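You operate a simulated robot arm through the tools that you are given. There is no shell and no other tool.

You are at the controls of a simulated robot arm. One attempt, no reset.

TASK
Turn section B's air on; set AIR and BLOW by the card.
Fine: shut the vent valve first, then open the yellow lever; leave the other valves.

Only the result counts: the job must be done as asked and must still hold three seconds after the hand-in. Knocking over, shifting, dropping, spilling or breaking anything else fails it.

THE ROBOT
A 6-joint arm with a two-finger gripper, fixed in place. Base frame: the origin is at the foot of the arm, x ahead of it, y to its left, z up. Lengths are in m, angles in degrees, forces in N, time in s.
Its first joint turns from -166.0 to 166.0 degrees. Payload 3.43 kg.
The tool frame sits at the grasp point between the pads (the TCP): z along the fingers, y along the line on which they close. The tips reach 0.02 m beyond it. Largest opening 0.19 m; the body of the gripper starts 0.248 m behind the TCP.
Orientation is that of the tool frame in the base frame, as a unit quaternion [x, y, z, w]. With the fingers straight down and closing along the base's y, the tool's x points along the base's -x, its y along +y and its z along -z.

THE INTERFACE
- The arm moves only by the tool play_rows. Its argument "motion" is a list of rows, each an object (a shift or turn left out is 0, a gripper value left out holds the last) with "linear": the shift along the tool's x, y, z in m, a list of three; "rotation": the turn, a rotation vector about the tool's x, y, z in degrees, a list of three; "jaw": the closure in counts, from 0 (fully open) to 255 (shut). In form: [{"linear": [x, y, z], "rotation": [ax, ay, az], "jaw": jaw}, ...]. A call has 1 to 20 rows; each row shifts and turns the commanded pose from where the row before left it, along the tool's axes as they then stand. A row lasts 0.2 s, in which the tool goes at most 0.05 m and 8.6 degrees; a call with a longer step from one row to the next is refused whole, and so is a gripper value outside its range. Where a pose cannot be reached the arm comes as near as it can. A force on the tool above 50 N (or 10 N above the force at the start of the call, whichever is more), or a blocked arm, ends the call early, and 0.2 s more pass. The fingers move at their own pace (about 0.153 m/s each) and stop on an object; they squeeze with about 32 N. The grip force told is the motor's: it shows also when the fingers shut on nothing. Time passes only in rows, and 0.2 s behind the last, so rows that do not move let the fingers close. The reply holds the time, the measured pose of the TCP, the force on the tool along the base axes, the opening and the grip force, in the units named above and with some noise, with the torque about the TCP (base axes, N m) and any sound that the robot's microphone picked up.
- Cameras (640 x 400 px; columns grow to the right, rows downward): "scene" is fixed at [0.0505, 0.6489, 1.8101]; the picture's right is [-0.94, -0.33, 0.00], its down [-0.11, 0.31, -0.94] and it looks along [0.32, -0.89, -0.33] (base axes); focal length 335 px, centre (320, 200). "wrist" rides on the gripper at [0.07, -0.008, -0.288] in the tool frame; the picture's right is [0.12, 0.99, 0.00], its down [-0.96, 0.12, -0.25] and it looks along [-0.25, 0.03, 0.97] (tool axes); focal length 261 px, centre (320, 200). There is no depth. A picture from a camera that has moved, and an enlarged one, comes with that camera's place and axes in the base frame and with its lens.
- capture(camera): a new picture of that camera. No time passes.
- lift_body(by): slides the trunk up (or, below 0, down) by that many m; the arm rides with it, the base frame stays. It gives what a move gives, with no picture.
- enlarge(camera, box): a new picture of the part [left, top, right, bottom] of that camera's present view, enlarged. No time passes.
- sign_off(): hands the job in; it is judged then, once.

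Places have to be worked out from the pictures, the camera data and where the tool is seen. Open the gripper and draw the arm clear of the work before you hand the job in, unless the task says otherwise.

The tools are called after "Emit:" as name(argument=value, ...) on one line, values as JSON. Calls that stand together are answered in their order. play_rows: Moves the arm, as the interface text tells. Its arguments: {"type":"object","properties":{"motion":{"type":"array","items":{"type":"object","properties":{"linear":{"type":"array","items":{"type":"number"}},"rotation":{"type":"array","items":{"type":"number"}},"jaw":{"type":"number"}}}}},"required":["motion"]} The other tools are called the same way: lift_body (by) slides the trunk up or down; capture (camera) takes a picture; enlarge (camera, box) takes an enlarged picture of a part of a camera's view; sign_off () hands the job in.

At the start:

```text
t: 0.0
position: [0.4665, -0.2055, 1.636]
tcp_rot: [0.0, 1.0, -0.001, 0.001]
wrist_force: [-0.5, 0.2, -0.3]
wrist_torque: [-0.01, 0.01, -0.03]
gripper_width: 0.1897
grip_force: 0.1
trunk travel left (down, up): [-0.375, 0.065]
```

scene: 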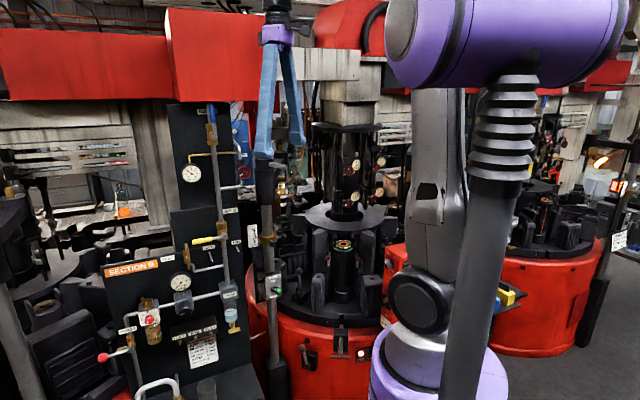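
wrist: 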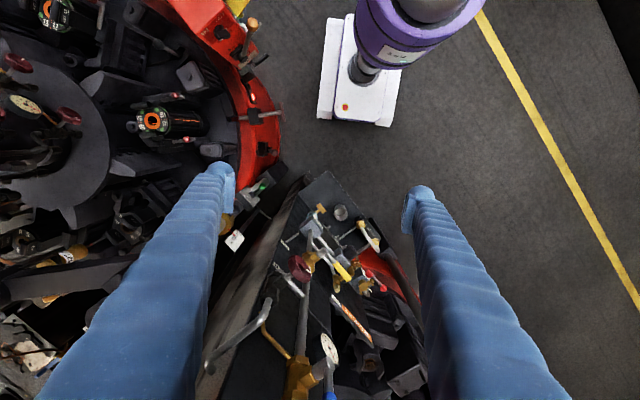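

I start by taking enlarged looks at the panel with section B to read the card and identify the valves.

Emit:
enlarge(camera="scene", box=[90, 230, 290, 400])

Emit:
enlarge(camera="scene", box=[160, 100, 300, 240])

Emit:
enlarge(camera="wrist", box=[220, 170, 440, 400])

Emit:
enlarge(camera="scene", box=[165, 310, 235, 380])

```text
2.35 times, centred on (190, 315) of scene
camera zoom: at [0.0505, 0.6489, 1.8101], right [-0.94, -0.33, 0.0], down [-0.11, 0.31, -0.94], along [0.32, -0.89, -0.33], focal length 787 px, centre (626, -71)
```

zoom: 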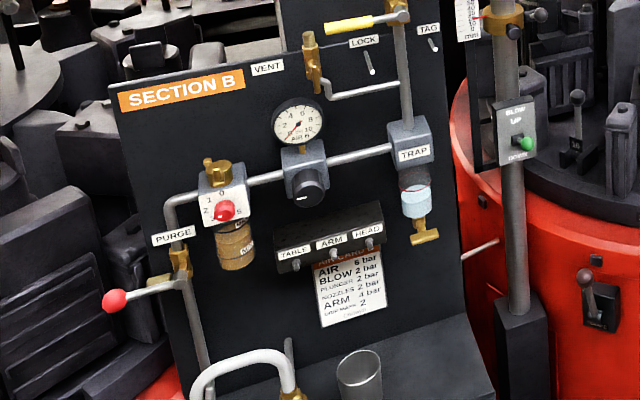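

```text
2.86 times, centred on (230, 170) of scene
camera zoom: at [0.0505, 0.6489, 1.8101], right [-0.94, -0.33, 0.0], down [-0.11, 0.31, -0.94], along [0.32, -0.89, -0.33], focal length 956 px, centre (577, 286)
```

zoom: 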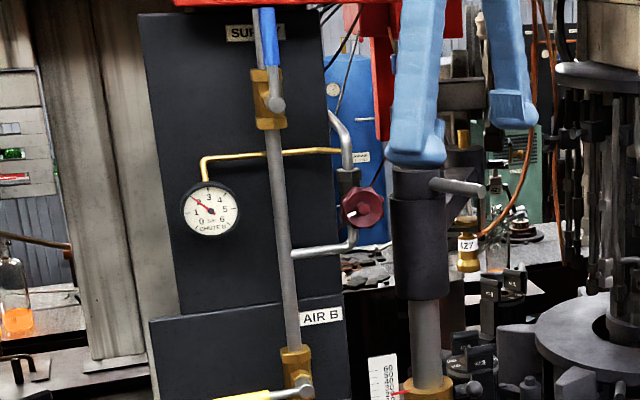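

```text
1.74 times, centred on (330, 285) of wrist
camera zoom: at [0.397, -0.2147, 1.9233], right [-0.12, 0.99, 0.0], down [0.96, 0.12, 0.25], along [0.25, 0.03, -0.97], focal length 453 px, centre (303, 52)
```

zoom: 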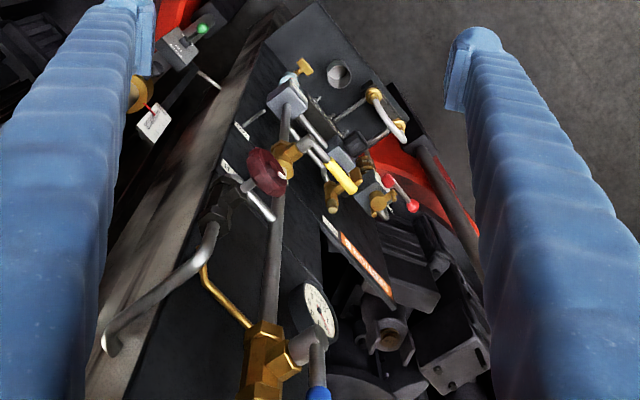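

```text
5.71 times, centred on (200, 345) of scene
camera zoom: at [0.0505, 0.6489, 1.8101], right [-0.94, -0.33, 0.0], down [-0.11, 0.31, -0.94], along [0.32, -0.89, -0.33], focal length 1912 px, centre (1006, -629)
```

zoom: 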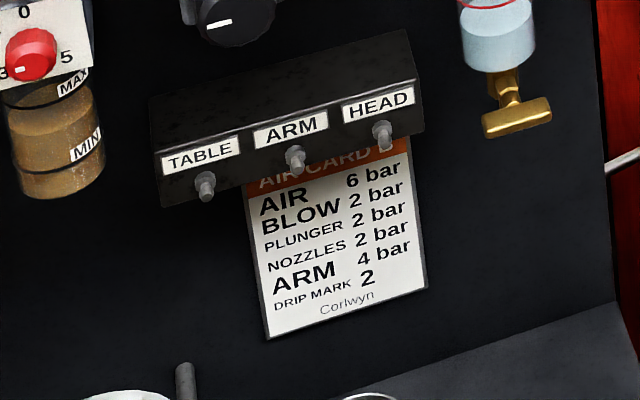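

The card reads AIR 6 bar, BLOW 2 bar. Next I look closer at each fitting: the vent valve, yellow lever, AIR gauge and knob, and whatever BLOW is.

Emit:
enlarge(camera="scene", box=[240, 225, 290, 310])

Emit:
enlarge(camera="scene", box=[165, 230, 245, 300])

Emit:
enlarge(camera="scene", box=[175, 100, 265, 190])

Emit:
enlarge(camera="scene", box=[100, 290, 250, 400])

Emit:
enlarge(camera="scene", box=[300, 130, 420, 260])

Emit:
enlarge(camera="scene", box=[270, 260, 400, 370])

```text
4.71 times, centred on (265, 268) of scene
camera zoom: at [0.0505, 0.6489, 1.8101], right [-0.94, -0.33, 0.0], down [-0.11, 0.31, -0.94], along [0.32, -0.89, -0.33], focal length 1575 px, centre (579, -118)
```

zoom: 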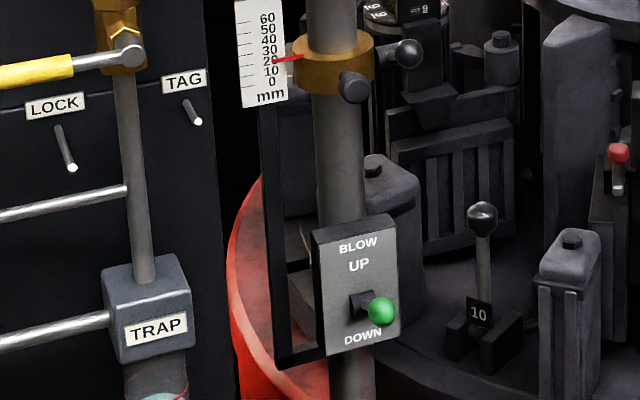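

```text
5.71 times, centred on (205, 265) of scene
camera zoom: at [0.0505, 0.6489, 1.8101], right [-0.94, -0.33, 0.0], down [-0.11, 0.31, -0.94], along [0.32, -0.89, -0.33], focal length 1912 px, centre (977, -171)
```

zoom: 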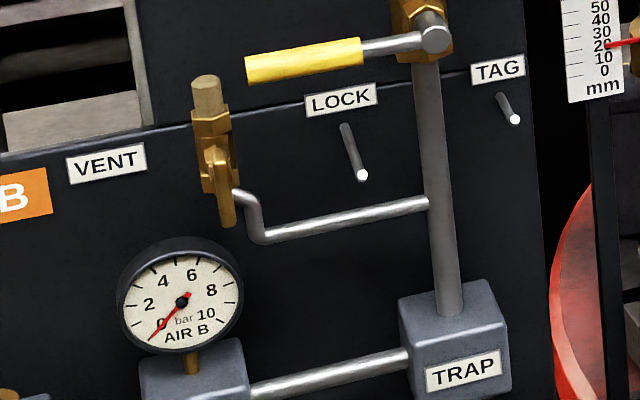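

```text
4.44 times, centred on (220, 145) of scene
camera zoom: at [0.0505, 0.6489, 1.8101], right [-0.94, -0.33, 0.0], down [-0.11, 0.31, -0.94], along [0.32, -0.89, -0.33], focal length 1487 px, centre (764, 444)
```

zoom: 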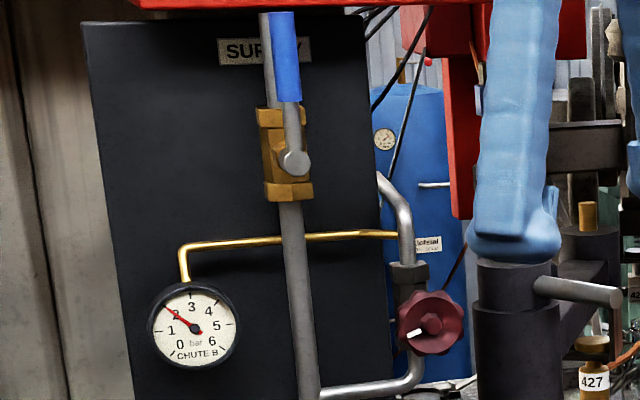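

```text
3.64 times, centred on (175, 345) of scene
camera zoom: at [0.0505, 0.6489, 1.8101], right [-0.94, -0.33, 0.0], down [-0.11, 0.31, -0.94], along [0.32, -0.89, -0.33], focal length 1217 px, centre (847, -327)
```

zoom: 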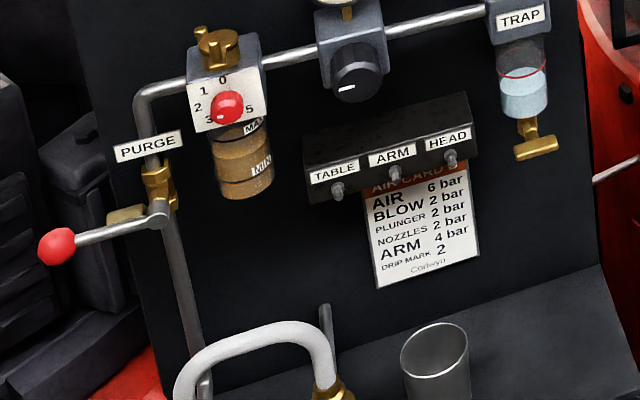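

```text
3.08 times, centred on (360, 195) of scene
camera zoom: at [0.0505, 0.6489, 1.8101], right [-0.94, -0.33, 0.0], down [-0.11, 0.31, -0.94], along [0.32, -0.89, -0.33], focal length 1030 px, centre (197, 215)
```

zoom: 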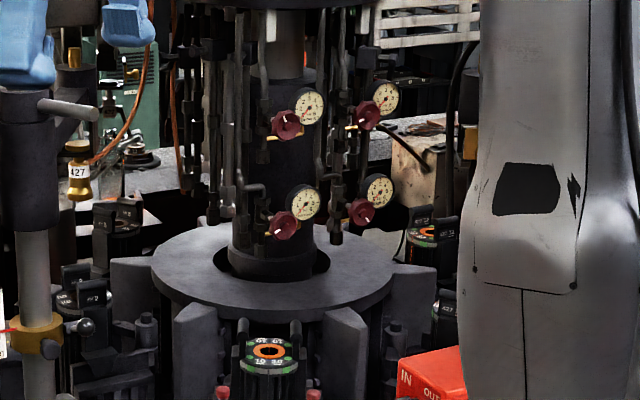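

```text
3.64 times, centred on (335, 315) of scene
camera zoom: at [0.0505, 0.6489, 1.8101], right [-0.94, -0.33, 0.0], down [-0.11, 0.31, -0.94], along [0.32, -0.89, -0.33], focal length 1217 px, centre (266, -218)
```

zoom: 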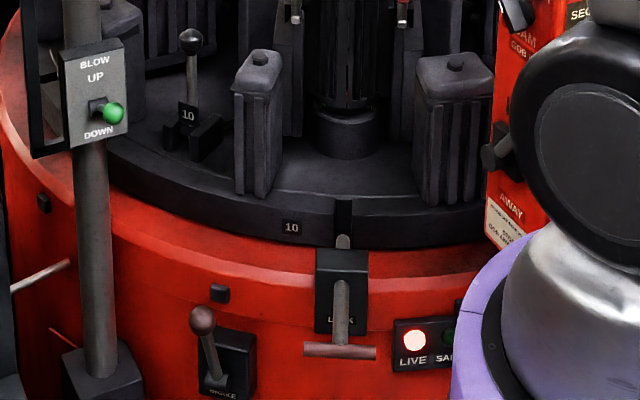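

The four gauges with handwheels on the machine column look like candidates for BLOW; I zoom in tightly on each.

Emit:
enlarge(camera="scene", box=[338, 150, 398, 188])

Emit:
enlarge(camera="scene", box=[338, 182, 398, 220])

Emit:
enlarge(camera="wrist", box=[0, 0, 240, 150])

Emit:
enlarge(camera="wrist", box=[260, 170, 400, 300])

```text
10.53 times, centred on (368, 169) of scene
camera zoom: at [0.0505, 0.6489, 1.8101], right [-0.94, -0.33, 0.0], down [-0.11, 0.31, -0.94], along [0.32, -0.89, -0.33], focal length 3523 px, centre (-185, 526)
```

zoom: 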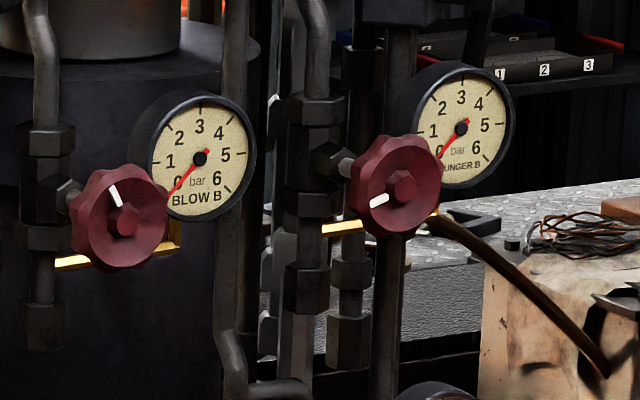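

```text
10.53 times, centred on (368, 201) of scene
camera zoom: at [0.0505, 0.6489, 1.8101], right [-0.94, -0.33, 0.0], down [-0.11, 0.31, -0.94], along [0.32, -0.89, -0.33], focal length 3523 px, centre (-185, 190)
```

zoom: 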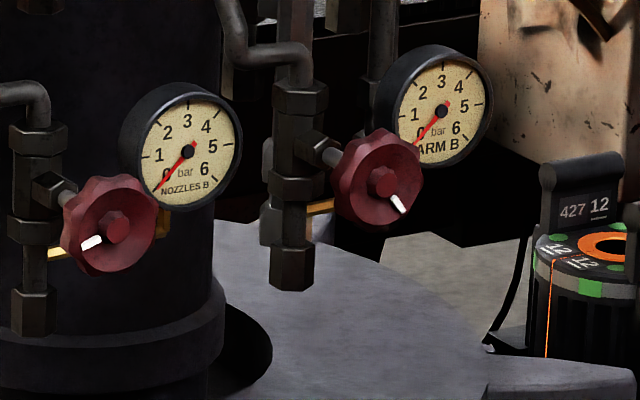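

```text
2.67 times, centred on (120, 75) of wrist
camera zoom: at [0.397, -0.2147, 1.9233], right [-0.12, 0.99, 0.0], down [0.96, 0.12, 0.25], along [0.25, 0.03, -0.97], focal length 695 px, centre (853, 533)
```

zoom: 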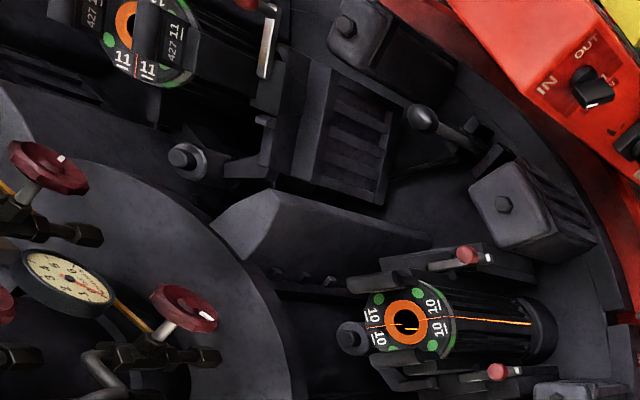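

```text
3.08 times, centred on (330, 235) of wrist
camera zoom: at [0.397, -0.2147, 1.9233], right [-0.12, 0.99, 0.0], down [0.96, 0.12, 0.25], along [0.25, 0.03, -0.97], focal length 802 px, centre (289, 92)
```

zoom: 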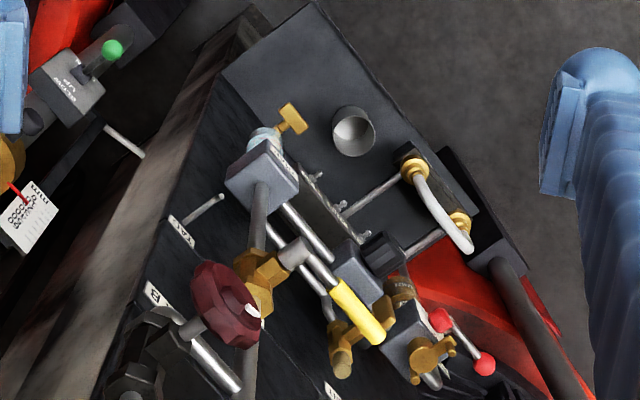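

BLOW B is the upper-left handwheel/gauge on the machine column (reads about 0; AIR B also 0). I zoom further on the vent valve and yellow lever from both cameras.

Emit:
enlarge(camera="scene", box=[185, 230, 245, 270])

Emit:
enlarge(camera="wrist", box=[310, 230, 390, 310])

Emit:
enlarge(camera="wrist", box=[0, 30, 100, 140])

Emit:
enlarge(camera="scene", box=[165, 270, 225, 310])

```text
10.00 times, centred on (215, 250) of scene
camera zoom: at [0.0505, 0.6489, 1.8101], right [-0.94, -0.33, 0.0], down [-0.11, 0.31, -0.94], along [0.32, -0.89, -0.33], focal length 3346 px, centre (1370, -300)
```

zoom: 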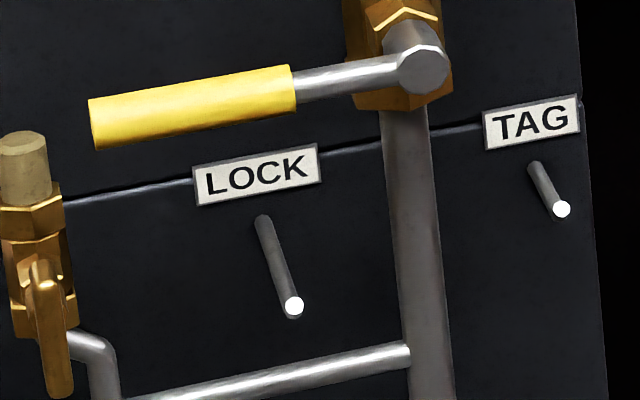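

```text
5.00 times, centred on (350, 270) of wrist
camera zoom: at [0.397, -0.2147, 1.9233], right [-0.12, 0.99, 0.0], down [0.96, 0.12, 0.25], along [0.25, 0.03, -0.97], focal length 1303 px, centre (170, -150)
```

zoom: 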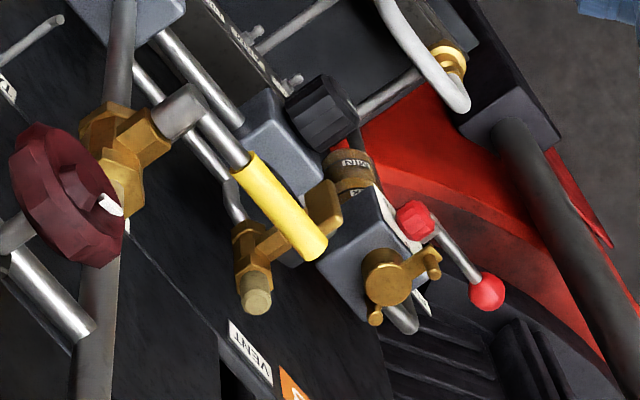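

```text
3.64 times, centred on (50, 85) of wrist
camera zoom: at [0.397, -0.2147, 1.9233], right [-0.12, 0.99, 0.0], down [0.96, 0.12, 0.25], along [0.25, 0.03, -0.97], focal length 948 px, centre (1302, 618)
```

zoom: 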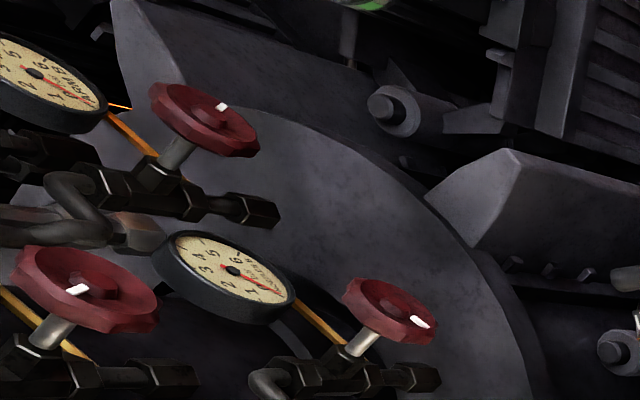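

```text
10.00 times, centred on (195, 290) of scene
camera zoom: at [0.0505, 0.6489, 1.8101], right [-0.94, -0.33, 0.0], down [-0.11, 0.31, -0.94], along [0.32, -0.89, -0.33], focal length 3346 px, centre (1570, -700)
```

zoom: 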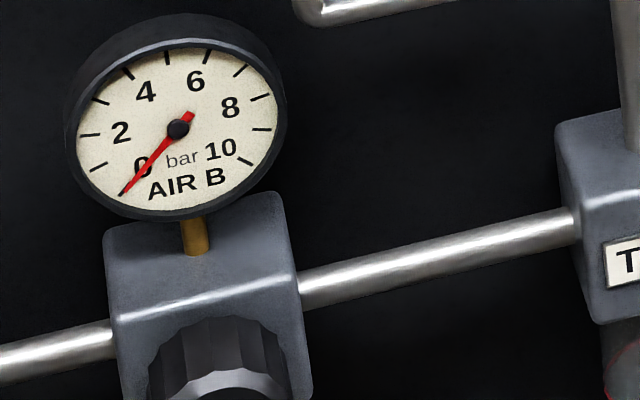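

Triangulating gives the panel facing the robot at ~45° (plane normal ≈ (-0.71, 0.71)), yellow lever hub near (0.68,-0.18,1.33), vent handle near (0.755,-0.085,1.28), AIR knob near (0.77,-0.055,1.10), and the BLOW wheel near (0.43,-0.79,1.44). I first shift the tool clear in front of the panel and yaw it 45° with the fingers still pointing down.

Emit:
play_rows(motion=[{"linear": [-0.0168, 0.0301, 0]}, {"linear": [-0.0168, 0.0301, 0]}, {"linear": [-0.0168, 0.0301, 0]}, {"linear": [-0.0168, 0.0301, 0]}, {"linear": [-0.0168, 0.0301, 0]}, {"linear": [-0.0168, 0.0301, 0]}, {"linear": [-0.0168, 0.0301, 0]}, {"linear": [-0.0168, 0.0301, 0]}, {"rotation": [0, 0, 7.5]}, {"rotation": [0, 0, 7.5]}, {"rotation": [0, 0, 7.5]}, {"rotation": [0, 0, 7.5]}, {"rotation": [0, 0, 7.5]}, {"rotation": [0, 0, 7.5]}])

```text
t: 3.0
position: [0.6025, 0.0342, 1.6356]
tcp_rot: [0.383, 0.924, 0.0, -0.001]
wrist_force: [-0.2, 0.2, 0.1]
wrist_torque: [0.03, 0.01, -0.01]
gripper_width: 0.1902
grip_force: 0.0
trunk travel left (down, up): [-0.375, 0.065]
```

The yaw came out as planned (tool x points away from the panel). Now I pitch the tool up halfway and check with pictures.

Emit:
play_rows(motion=[{"rotation": [0, -7.5, 0]}, {"rotation": [0, -7.5, 0]}, {"rotation": [0, -7.5, 0]}, {"rotation": [0, -7.5, 0]}, {"rotation": [0, -7.5, 0]}, {"rotation": [0, -7.5, 0]}])

Emit:
capture(camera="scene")

Emit:
capture(camera="wrist")

```text
t: 4.4
position: [0.6007, 0.0355, 1.6362]
tcp_rot: [0.354, 0.853, -0.146, 0.354]
wrist_force: [-0.1, 0.2, -0.3]
wrist_torque: [-0.02, 0.01, -0.03]
gripper_width: 0.19
grip_force: 0.0
trunk travel left (down, up): [-0.375, 0.065]
```

```text
taken
```

scene: 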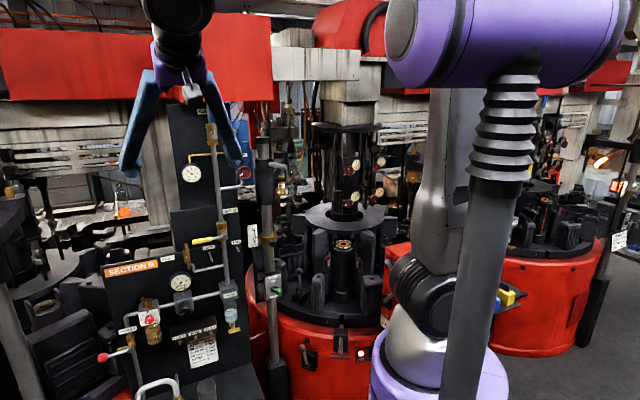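

```text
taken
camera wrist: at [0.4163, 0.2085, 1.7892], right [0.64, 0.76, -0.08], down [0.44, -0.27, 0.86], along [0.63, -0.59, -0.51], focal length 261 px, centre (320, 200)
```

wrist: 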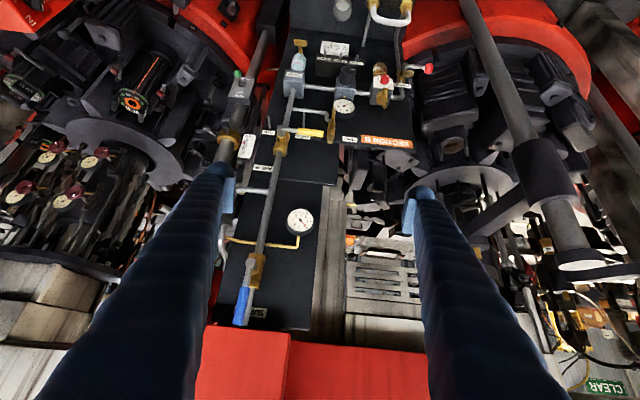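

The wrist camera now sees the panel (upside-down). I enlarge it to refine positions of lever, vent handle, AIR knob, and BLOW wheel.

Emit:
enlarge(camera="wrist", box=[250, 20, 450, 200])

Emit:
enlarge(camera="wrist", box=[270, 80, 370, 150])

Emit:
enlarge(camera="wrist", box=[0, 110, 130, 220])

```text
2.22 times, centred on (350, 110) of wrist
camera zoom: at [0.4163, 0.2085, 1.7892], right [0.64, 0.76, -0.08], down [0.44, -0.27, 0.86], along [0.63, -0.59, -0.51], focal length 579 px, centre (253, 400)
```

zoom: 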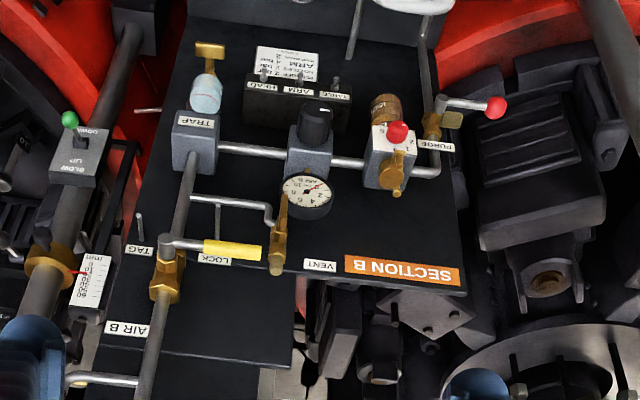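

```text
5.71 times, centred on (320, 115) of wrist
camera zoom: at [0.4163, 0.2085, 1.7892], right [0.64, 0.76, -0.08], down [0.44, -0.27, 0.86], along [0.63, -0.59, -0.51], focal length 1489 px, centre (320, 686)
```

zoom: 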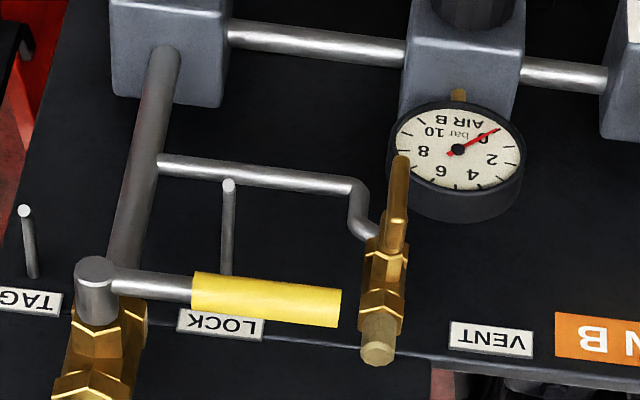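

```text
3.64 times, centred on (65, 165) of wrist
camera zoom: at [0.4163, 0.2085, 1.7892], right [0.64, 0.76, -0.08], down [0.44, -0.27, 0.86], along [0.63, -0.59, -0.51], focal length 948 px, centre (1247, 327)
```

zoom: 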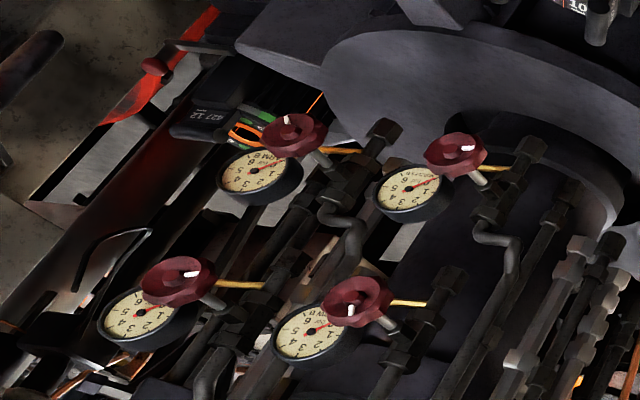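

Refined positions in panel coordinates (f = toward the panel, l = left along it): panel f=0.69; yellow hub (0.592, 0.351, 1.341), tip (0.595, 0.452, 1.343); vent pivot (0.594, 0.472, 1.292), handle end at z 1.256; BLOW wheel (0.427,-0.791,1.438) in base. I finish pitching the tool to horizontal and close the jaw for pushing.

Emit:
play_rows(motion=[{"rotation": [0, -7.5, 0], "jaw": 255}, {"rotation": [0, -7.5, 0]}, {"rotation": [0, -7.5, 0]}, {"rotation": [0, -7.5, 0]}, {"rotation": [0, -7.5, 0]}, {"rotation": [0, -7.5, 0]}])

Emit:
capture(camera="scene")

Emit:
capture(camera="wrist")

```text
t: 5.8
position: [0.6051, 0.013, 1.7517]
tcp_rot: [0.391, 0.605, -0.171, 0.673]
wrist_force: [0.2, 0.7, -0.6]
wrist_torque: [0.0, 0.01, 0.16]
gripper_width: 0.0002
grip_force: 31.8
trunk travel left (down, up): [-0.375, 0.065]
stopped in row 6: the arm was blocked; the commanded pose is now the measured one
```

```text
taken
```

scene: 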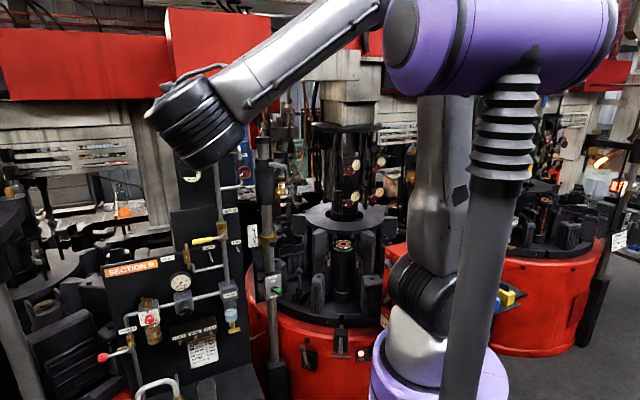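

```text
taken
camera wrist: at [0.4181, 0.235, 1.6923], right [0.72, 0.66, 0.2], down [-0.29, 0.02, 0.96], along [0.63, -0.75, 0.21], focal length 261 px, centre (320, 200)
```

wrist: 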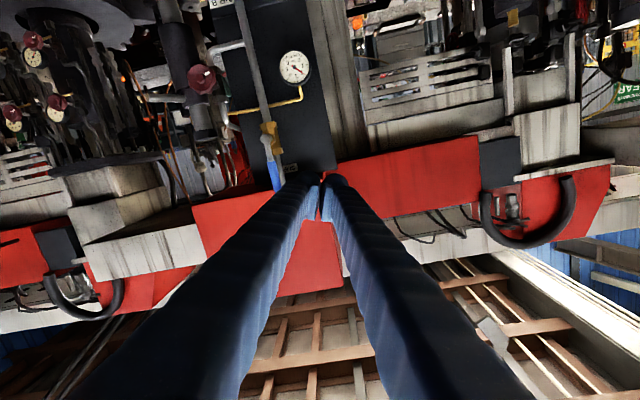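

The arm got blocked near horizontal at this spot (TCP drifted up to z 1.75 and rolled). I look closely at the arm's own shape to understand what limits it.

Emit:
enlarge(camera="scene", box=[130, 0, 420, 180])

Emit:
enlarge(camera="scene", box=[340, 0, 640, 400])

```text
2.21 times, centred on (275, 90) of scene
camera zoom: at [0.0505, 0.6489, 1.8101], right [-0.94, -0.33, 0.0], down [-0.11, 0.31, -0.94], along [0.32, -0.89, -0.33], focal length 738 px, centre (419, 443)
```

zoom: 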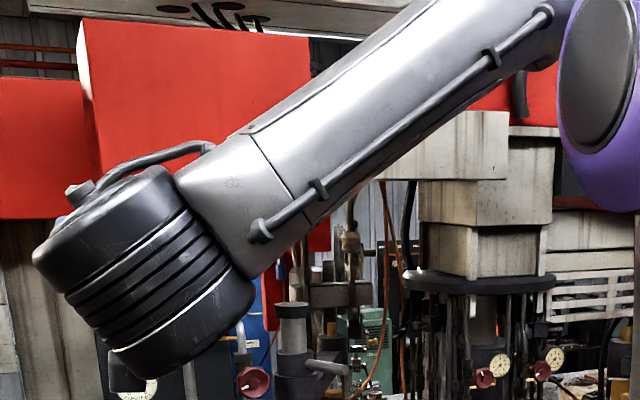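

```text
1.00 times, centred on (490, 200) of scene (not enlarged: the box is as wide or as high as the picture)
camera zoom: at [0.0505, 0.6489, 1.8101], right [-0.94, -0.33, 0.0], down [-0.11, 0.31, -0.94], along [0.32, -0.89, -0.33], focal length 335 px, centre (150, 200)
```

zoom: 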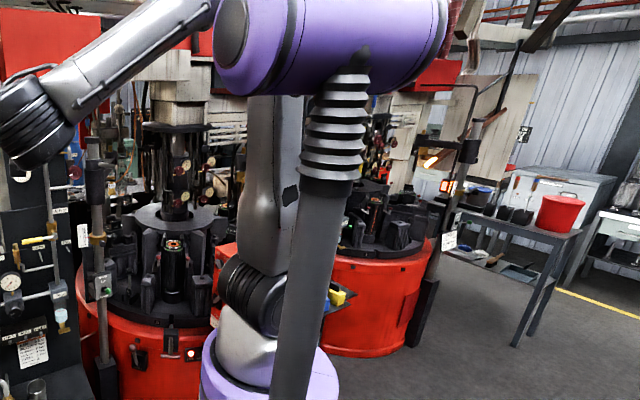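

The tool pointing square at the panel puts it perpendicular to the arm's plane (near a wrist singularity), so I return to the 45°-down tilt, which was fine; tilting about the closing line keeps the pads usable on levers and knobs.

Emit:
play_rows(motion=[{"rotation": [0.83, 7.14, -3.1]}, {"rotation": [0.83, 7.14, -3.1]}, {"rotation": [0.83, 7.14, -3.1]}, {"rotation": [0.83, 7.14, -3.1]}, {"rotation": [0.83, 7.14, -3.1]}, {"rotation": [0.83, 7.14, -3.1]}])

```text
t: 7.2
position: [0.6068, 0.0233, 1.7438]
tcp_rot: [0.342, 0.859, -0.151, 0.351]
wrist_force: [0.5, 0.5, 0.0]
wrist_torque: [-0.05, 0.02, -0.04]
gripper_width: 0.0
grip_force: 31.7
trunk travel left (down, up): [-0.375, 0.065]
```

Back at the 45° tilt (TCP f≈0.41, l≈0.45, z 1.744). I trim the 1.7° roll and descend in front of the panel, staying well clear (f≈0.41, fittings at ≥0.58).

Emit:
play_rows(motion=[{"rotation": [0, 0, 1.68]}, {"linear": [0.0318, 0, 0.0318]}, {"linear": [0.0318, 0, 0.0318]}, {"linear": [0.0318, 0, 0.0318]}, {"linear": [0.0318, 0, 0.0318]}, {"linear": [0.0318, 0, 0.0318]}, {"linear": [0.0318, 0, 0.0318]}, {"linear": [0.0318, 0, 0.0318]}, {"linear": [0.0318, 0, 0.0318]}, {"linear": [0.0318, 0, 0.0318]}, {"linear": [0.0318, 0, 0.0318]}])

Emit:
capture(camera="scene")

Emit:
capture(camera="wrist")

```text
t: 9.6
position: [0.6069, 0.0263, 1.2949]
tcp_rot: [0.355, 0.853, -0.146, 0.353]
wrist_force: [0.3, 0.0, -0.5]
wrist_torque: [-0.03, 0.04, -0.06]
gripper_width: 0.0
grip_force: 31.7
trunk travel left (down, up): [-0.375, 0.065]
```

```text
taken
```

scene: 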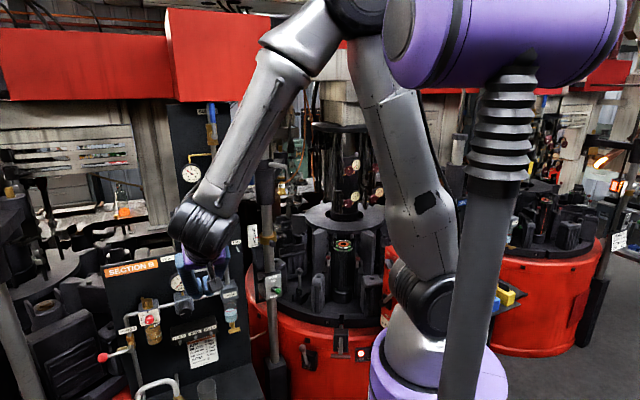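

```text
taken
camera wrist: at [0.4232, 0.2001, 1.4495], right [0.65, 0.76, -0.08], down [0.44, -0.28, 0.85], along [0.63, -0.59, -0.51], focal length 261 px, centre (320, 200)
```

wrist: 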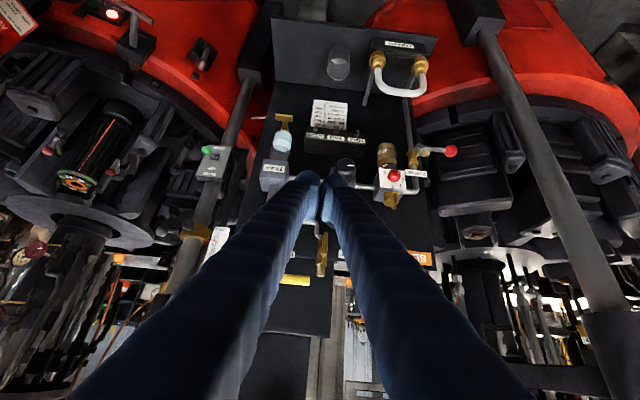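

The arm is now in front of the panel. I enlarge both views around the vent valve and yellow lever for details such as stops.

Emit:
enlarge(camera="wrist", box=[260, 210, 380, 300])

Emit:
enlarge(camera="scene", box=[150, 230, 250, 310])

```text
4.44 times, centred on (320, 255) of wrist
camera zoom: at [0.4232, 0.2001, 1.4495], right [0.65, 0.76, -0.08], down [0.44, -0.28, 0.85], along [0.63, -0.59, -0.51], focal length 1158 px, centre (320, -44)
```

zoom: 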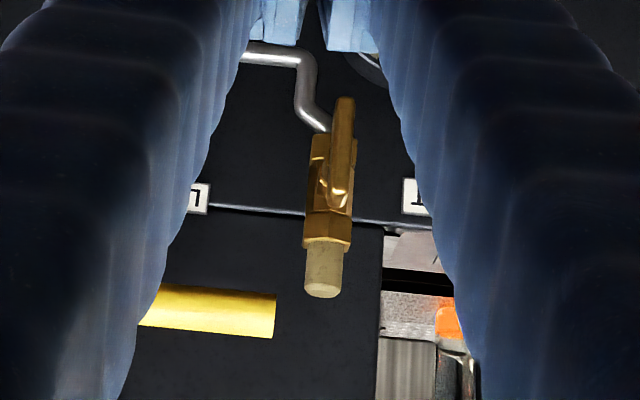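

```text
5.00 times, centred on (200, 270) of scene
camera zoom: at [0.0505, 0.6489, 1.8101], right [-0.94, -0.33, 0.0], down [-0.11, 0.31, -0.94], along [0.32, -0.89, -0.33], focal length 1673 px, centre (920, -150)
```

zoom: 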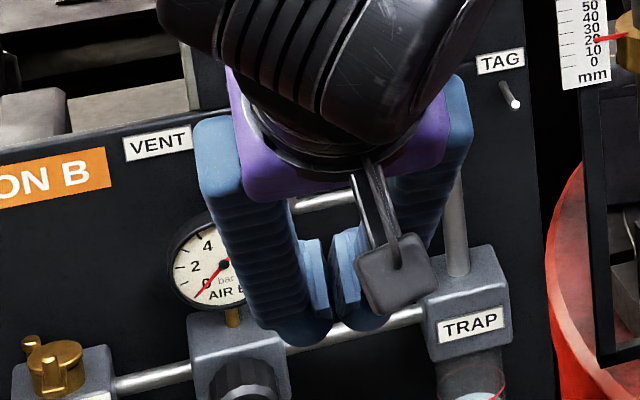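

The closed fingers look bulkier than the pads alone; I zoom on the tips in both views to measure them.

Emit:
enlarge(camera="wrist", box=[270, 150, 370, 220])

Emit:
enlarge(camera="scene", box=[180, 240, 250, 290])

```text
5.71 times, centred on (320, 185) of wrist
camera zoom: at [0.4232, 0.2001, 1.4495], right [0.65, 0.76, -0.08], down [0.44, -0.28, 0.85], along [0.63, -0.59, -0.51], focal length 1489 px, centre (320, 286)
```

zoom: 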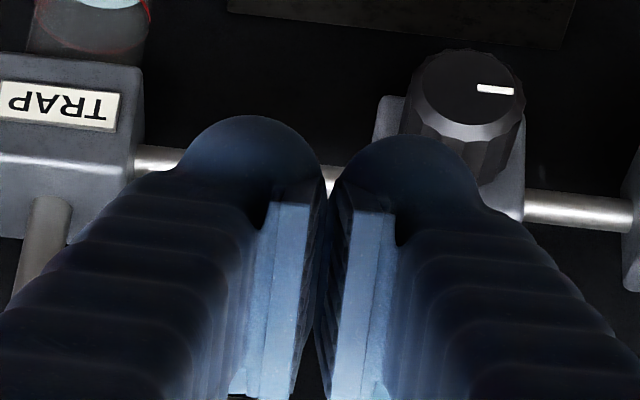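

```text
8.00 times, centred on (215, 265) of scene
camera zoom: at [0.0505, 0.6489, 1.8101], right [-0.94, -0.33, 0.0], down [-0.11, 0.31, -0.94], along [0.32, -0.89, -0.33], focal length 2677 px, centre (1160, -320)
```

zoom: 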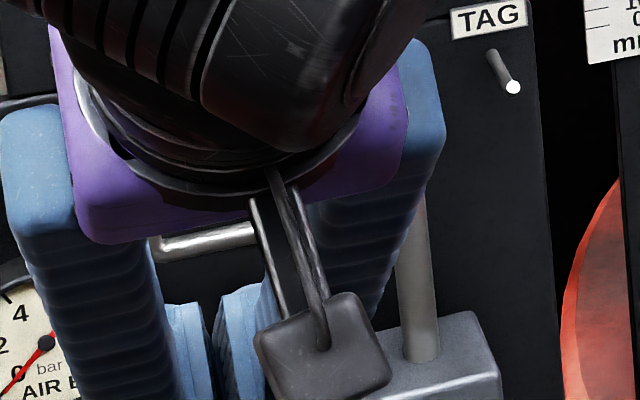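

The fingertips are about 0.03 m thick each incl. hull, so I'll straddle the vent handle with the jaw opened ~0.05 m and push with a pad. I move to l=0.472, z=1.262 and advance to f≈0.55, just short of the handle.

Emit:
play_rows(motion=[{"jaw": 188}, {"linear": [0.0117, 0.0122, 0.0117]}, {"linear": [0.0116, 0.0121, 0.0116]}, {"linear": [-0.0245, 0, 0.0245]}, {"linear": [-0.0245, 0, 0.0245]}, {"linear": [-0.0245, 0, 0.0245]}, {"linear": [-0.0245, 0, 0.0245]}, {}])

Emit:
enlarge(camera="wrist", box=[260, 160, 380, 250])

Emit:
enlarge(camera="scene", box=[150, 220, 250, 300])

```text
t: 11.4
position: [0.7218, -0.057, 1.2632]
tcp_rot: [0.357, 0.852, -0.146, 0.354]
wrist_force: [0.6, 1.4, -0.2]
wrist_torque: [0.02, -0.04, 0.0]
gripper_width: 0.0498
grip_force: 0.1
trunk travel left (down, up): [-0.375, 0.065]
```

```text
4.44 times, centred on (320, 205) of wrist
camera zoom: at [0.5374, 0.1163, 1.4168], right [0.65, 0.76, -0.08], down [0.44, -0.28, 0.86], along [0.63, -0.59, -0.51], focal length 1158 px, centre (320, 178)
```

zoom: 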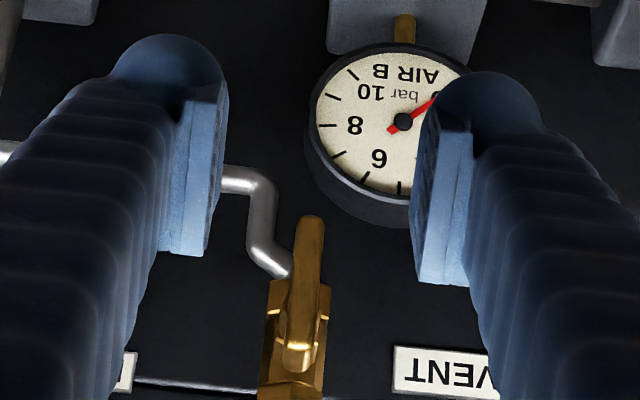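

```text
5.00 times, centred on (200, 260) of scene
camera zoom: at [0.0505, 0.6489, 1.8101], right [-0.94, -0.33, 0.0], down [-0.11, 0.31, -0.94], along [0.32, -0.89, -0.33], focal length 1673 px, centre (920, -100)
```

zoom: 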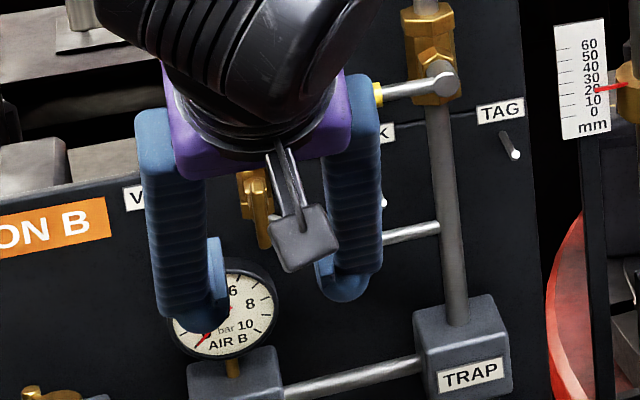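

Pads straddle the handle evenly (handle end at f≈0.589, l≈0.471, z≈1.257; TCP f 0.551). I advance 0.035 m so the pads overlap the handle plane.

Emit:
play_rows(motion=[{"linear": [-0.0082, 0, 0.0082]}, {"linear": [-0.0082, 0, 0.0082]}, {"linear": [-0.0083, 0, 0.0083]}])

Emit:
enlarge(camera="wrist", box=[260, 160, 380, 250])

Emit:
enlarge(camera="scene", box=[150, 220, 250, 300])

```text
t: 12.2
position: [0.7474, -0.0826, 1.2618]
tcp_rot: [0.357, 0.853, -0.146, 0.353]
wrist_force: [0.3, -0.3, 0.0]
wrist_torque: [0.03, 0.02, -0.03]
gripper_width: 0.0499
grip_force: 0.0
trunk travel left (down, up): [-0.375, 0.065]
```

```text
4.44 times, centred on (320, 205) of wrist
camera zoom: at [0.5631, 0.0911, 1.416], right [0.65, 0.76, -0.08], down [0.44, -0.28, 0.85], along [0.63, -0.59, -0.51], focal length 1158 px, centre (320, 178)
```

zoom: 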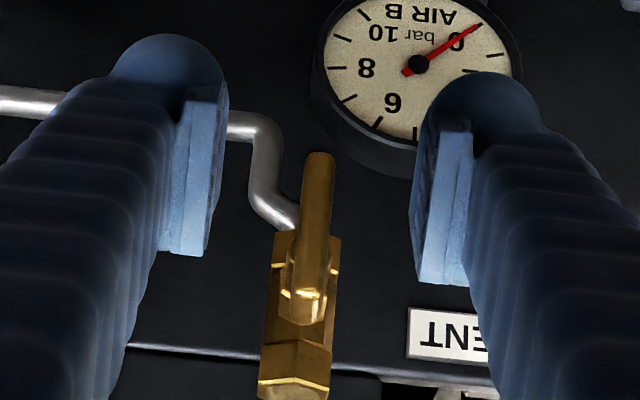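

```text
5.00 times, centred on (200, 260) of scene
camera zoom: at [0.0505, 0.6489, 1.8101], right [-0.94, -0.33, 0.0], down [-0.11, 0.31, -0.94], along [0.32, -0.89, -0.33], focal length 1673 px, centre (920, -100)
```

zoom: 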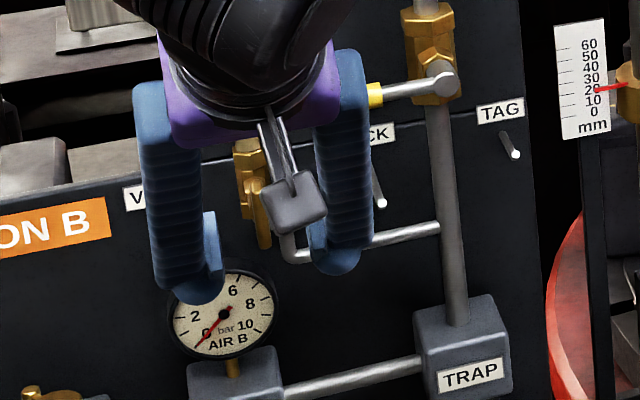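

The handle end sits right between the pads at the TCP. I now shift left until the right pad meets the handle, then nudge gently and read the force.

Emit:
play_rows(motion=[{"linear": [0, 0.008, 0]}, {"linear": [0, 0.008, 0]}, {"linear": [0, 0.003, 0]}, {"linear": [0, 0.002, 0]}, {"linear": [0, 0.002, 0]}, {"linear": [0, 0.002, 0]}])

Emit:
enlarge(camera="wrist", box=[260, 160, 380, 250])

```text
t: 13.6
position: [0.7641, -0.0655, 1.2611]
tcp_rot: [0.357, 0.852, -0.146, 0.353]
wrist_force: [-8.4, -6.1, -2.3]
wrist_torque: [0.13, -0.19, -0.08]
gripper_width: 0.055
grip_force: 4.6
trunk travel left (down, up): [-0.375, 0.065]
```

```text
4.44 times, centred on (320, 205) of wrist
camera zoom: at [0.5797, 0.1088, 1.4151], right [0.65, 0.76, -0.08], down [0.44, -0.28, 0.85], along [0.62, -0.59, -0.51], focal length 1158 px, centre (320, 178)
```

zoom: 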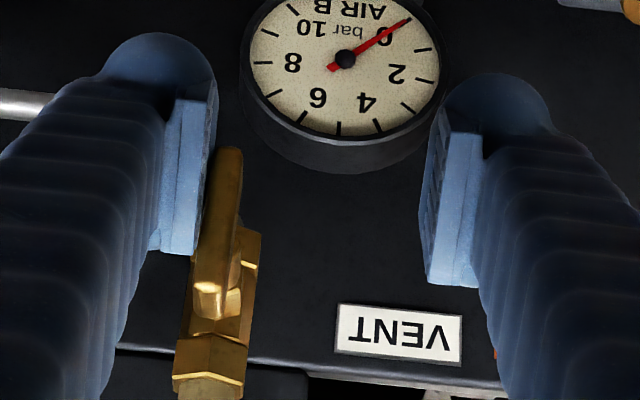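

About 10 N of resistance with no clear rotation yet. I push slightly further left and watch whether the handle yields.

Emit:
play_rows(motion=[{"linear": [0, 0.002, 0]}, {"linear": [0, 0.002, 0]}, {}])

Emit:
enlarge(camera="wrist", box=[260, 160, 380, 250])

Emit:
enlarge(camera="scene", box=[160, 230, 220, 280])

```text
t: 14.4
position: [0.7651, -0.0626, 1.2612]
tcp_rot: [0.358, 0.852, -0.147, 0.353]
wrist_force: [-19.0, -11.7, -6.2]
wrist_torque: [0.41, -0.48, -0.17]
gripper_width: 0.062
grip_force: 10.6
trunk travel left (down, up): [-0.375, 0.065]
```

```text
4.44 times, centred on (320, 205) of wrist
camera zoom: at [0.5823, 0.1108, 1.4156], right [0.65, 0.76, -0.08], down [0.44, -0.28, 0.85], along [0.62, -0.59, -0.51], focal length 1158 px, centre (320, 178)
```

zoom: 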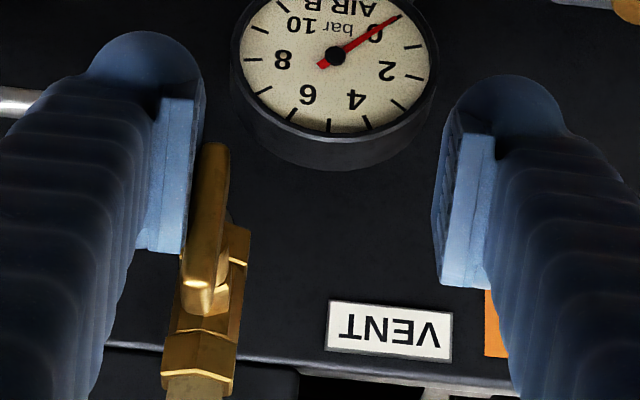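

```text
8.00 times, centred on (190, 255) of scene
camera zoom: at [0.0505, 0.6489, 1.8101], right [-0.94, -0.33, 0.0], down [-0.11, 0.31, -0.94], along [0.32, -0.89, -0.33], focal length 2677 px, centre (1360, -240)
```

zoom: 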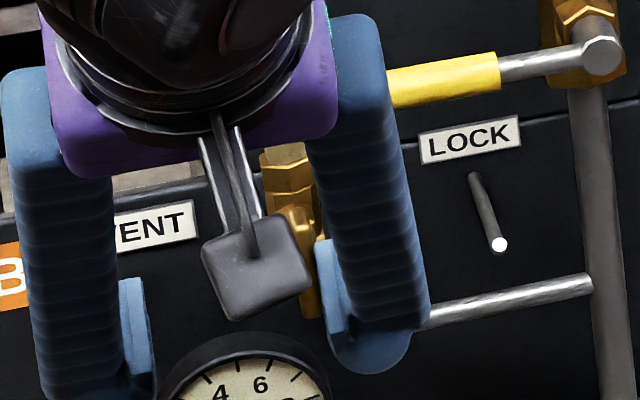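

22 N and the handle doesn't yield leftward, so it is against its stop; it must swing to the right. I back off, retract, close the jaw, and will push it from its left side.

Emit:
play_rows(motion=[{"linear": [0, -0.008, 0]}, {"linear": [0, -0.008, 0]}, {"linear": [0, -0.009, 0]}, {"linear": [0.0245, 0, -0.0245]}, {"linear": [0.0245, 0, -0.0245]}, {"jaw": 255}, {"linear": [0, 0.025, 0]}, {"linear": [0, 0.025, 0]}, {}])

Emit:
enlarge(camera="wrist", box=[240, 150, 400, 270])

Emit:
enlarge(camera="scene", box=[140, 220, 240, 300])

```text
t: 16.4
position: [0.7359, 0.0047, 1.2621]
tcp_rot: [0.358, 0.852, -0.146, 0.353]
wrist_force: [-0.2, 0.4, 0.5]
wrist_torque: [0.03, -0.04, 0.03]
gripper_width: 0.0
grip_force: 32.0
trunk travel left (down, up): [-0.375, 0.065]
```

```text
3.33 times, centred on (320, 210) of wrist
camera zoom: at [0.5521, 0.1786, 1.4162], right [0.65, 0.76, -0.08], down [0.44, -0.28, 0.86], along [0.63, -0.59, -0.51], focal length 869 px, centre (320, 167)
```

zoom: 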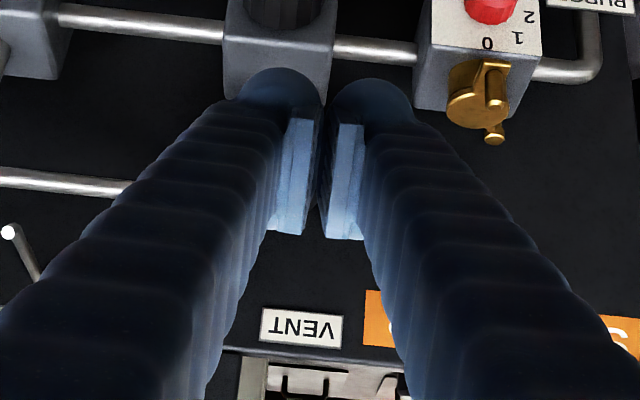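

```text
5.00 times, centred on (190, 260) of scene
camera zoom: at [0.0505, 0.6489, 1.8101], right [-0.94, -0.33, 0.0], down [-0.11, 0.31, -0.94], along [0.32, -0.89, -0.33], focal length 1673 px, centre (970, -100)
```

zoom: 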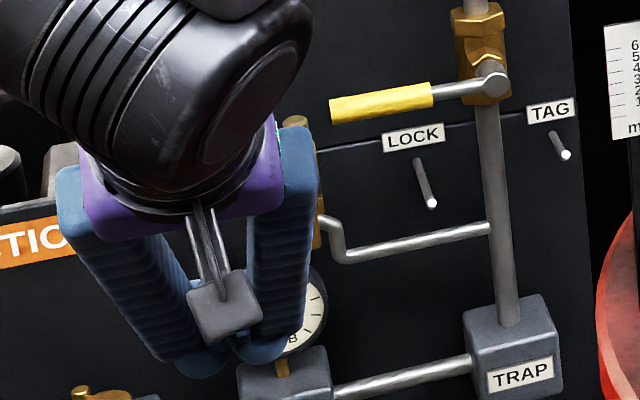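

Clear of the handle on its left side (TCP l 0.524, f 0.517). I advance so the closed fingertips sit just left of the handle's lower end.

Emit:
play_rows(motion=[{"linear": [-0.0132, -0.0015, 0.0189]}, {"linear": [-0.0132, -0.0015, 0.0189]}, {"linear": [-0.0132, -0.0015, 0.0189]}])

Emit:
enlarge(camera="wrist", box=[240, 150, 400, 270])

Emit:
enlarge(camera="scene", box=[160, 230, 220, 280])

```text
t: 17.2
position: [0.7825, -0.0467, 1.2481]
tcp_rot: [0.357, 0.853, -0.146, 0.353]
wrist_force: [-0.3, -0.1, -0.7]
wrist_torque: [-0.03, -0.01, -0.03]
gripper_width: 0.0
grip_force: 32.1
trunk travel left (down, up): [-0.375, 0.065]
```

```text
3.33 times, centred on (320, 210) of wrist
camera zoom: at [0.5983, 0.1268, 1.4029], right [0.65, 0.76, -0.08], down [0.44, -0.28, 0.85], along [0.63, -0.59, -0.51], focal length 869 px, centre (320, 167)
```

zoom: 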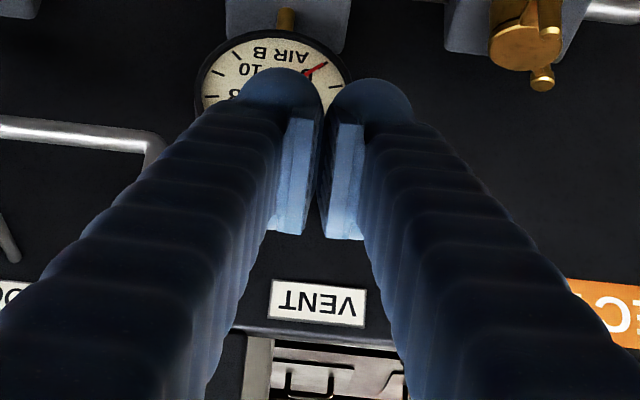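

```text
8.00 times, centred on (190, 255) of scene
camera zoom: at [0.0505, 0.6489, 1.8101], right [-0.94, -0.33, 0.0], down [-0.11, 0.31, -0.94], along [0.32, -0.89, -0.33], focal length 2677 px, centre (1360, -240)
```

zoom: 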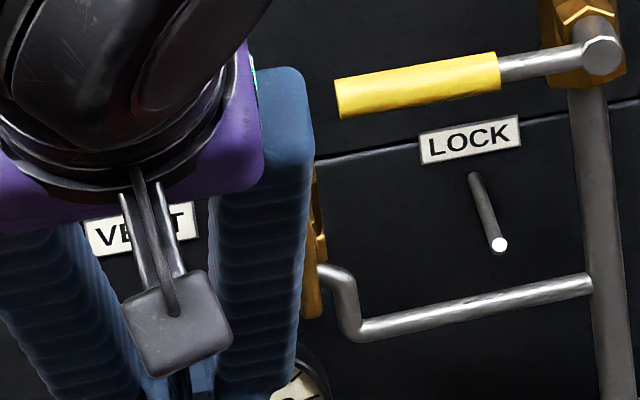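

The right finger's hull is just left of the handle. I push to the right in small steps and read the force.

Emit:
play_rows(motion=[{"linear": [0, -0.005, 0]}, {"linear": [0, -0.004, 0]}, {"linear": [0, -0.004, 0]}, {"linear": [0, -0.004, 0]}, {"linear": [0, -0.004, 0]}])

Emit:
enlarge(camera="scene", box=[160, 230, 220, 280])

```text
t: 18.4
position: [0.7721, -0.0561, 1.2486]
tcp_rot: [0.354, 0.853, -0.144, 0.354]
wrist_force: [32.4, 23.5, 8.2]
wrist_torque: [-0.76, 0.98, 0.14]
gripper_width: 0.0001
grip_force: 31.3
trunk travel left (down, up): [-0.375, 0.065]
```

```text
8.00 times, centred on (190, 255) of scene
camera zoom: at [0.0505, 0.6489, 1.8101], right [-0.94, -0.33, 0.0], down [-0.11, 0.31, -0.94], along [0.32, -0.89, -0.33], focal length 2677 px, centre (1360, -240)
```

zoom: 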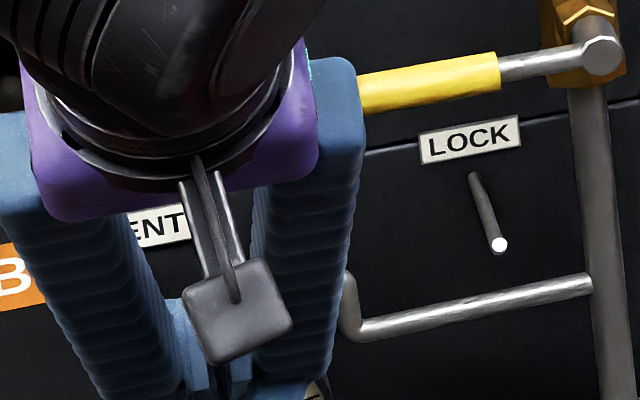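

The torque reading shows contact only ~15 mm below the pivot (the handle boss), so neither push had real leverage. I back off, lower the fingers 12 mm so only the handle's end is touched, and push right again.

Emit:
play_rows(motion=[{"linear": [0, 0.014, 0]}, {"linear": [0.0088, 0, 0.0088]}, {"linear": [0, -0.005, 0]}, {"linear": [0, -0.003, 0]}, {"linear": [0, -0.003, 0]}])

Emit:
enlarge(camera="scene", box=[160, 230, 220, 280])

```text
t: 19.6
position: [0.7719, -0.0558, 1.2358]
tcp_rot: [0.356, 0.853, -0.145, 0.353]
wrist_force: [13.4, 14.6, 4.0]
wrist_torque: [-0.44, 0.45, 0.0]
gripper_width: 0.0001
grip_force: 32.0
trunk travel left (down, up): [-0.375, 0.065]
```

```text
8.00 times, centred on (190, 255) of scene
camera zoom: at [0.0505, 0.6489, 1.8101], right [-0.94, -0.33, 0.0], down [-0.11, 0.31, -0.94], along [0.32, -0.89, -0.33], focal length 2677 px, centre (1360, -240)
```

zoom: 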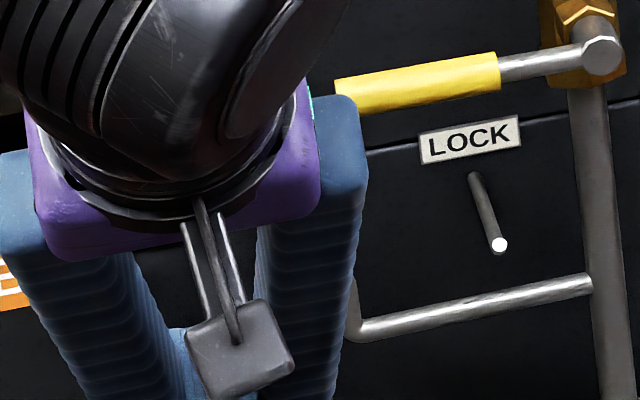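

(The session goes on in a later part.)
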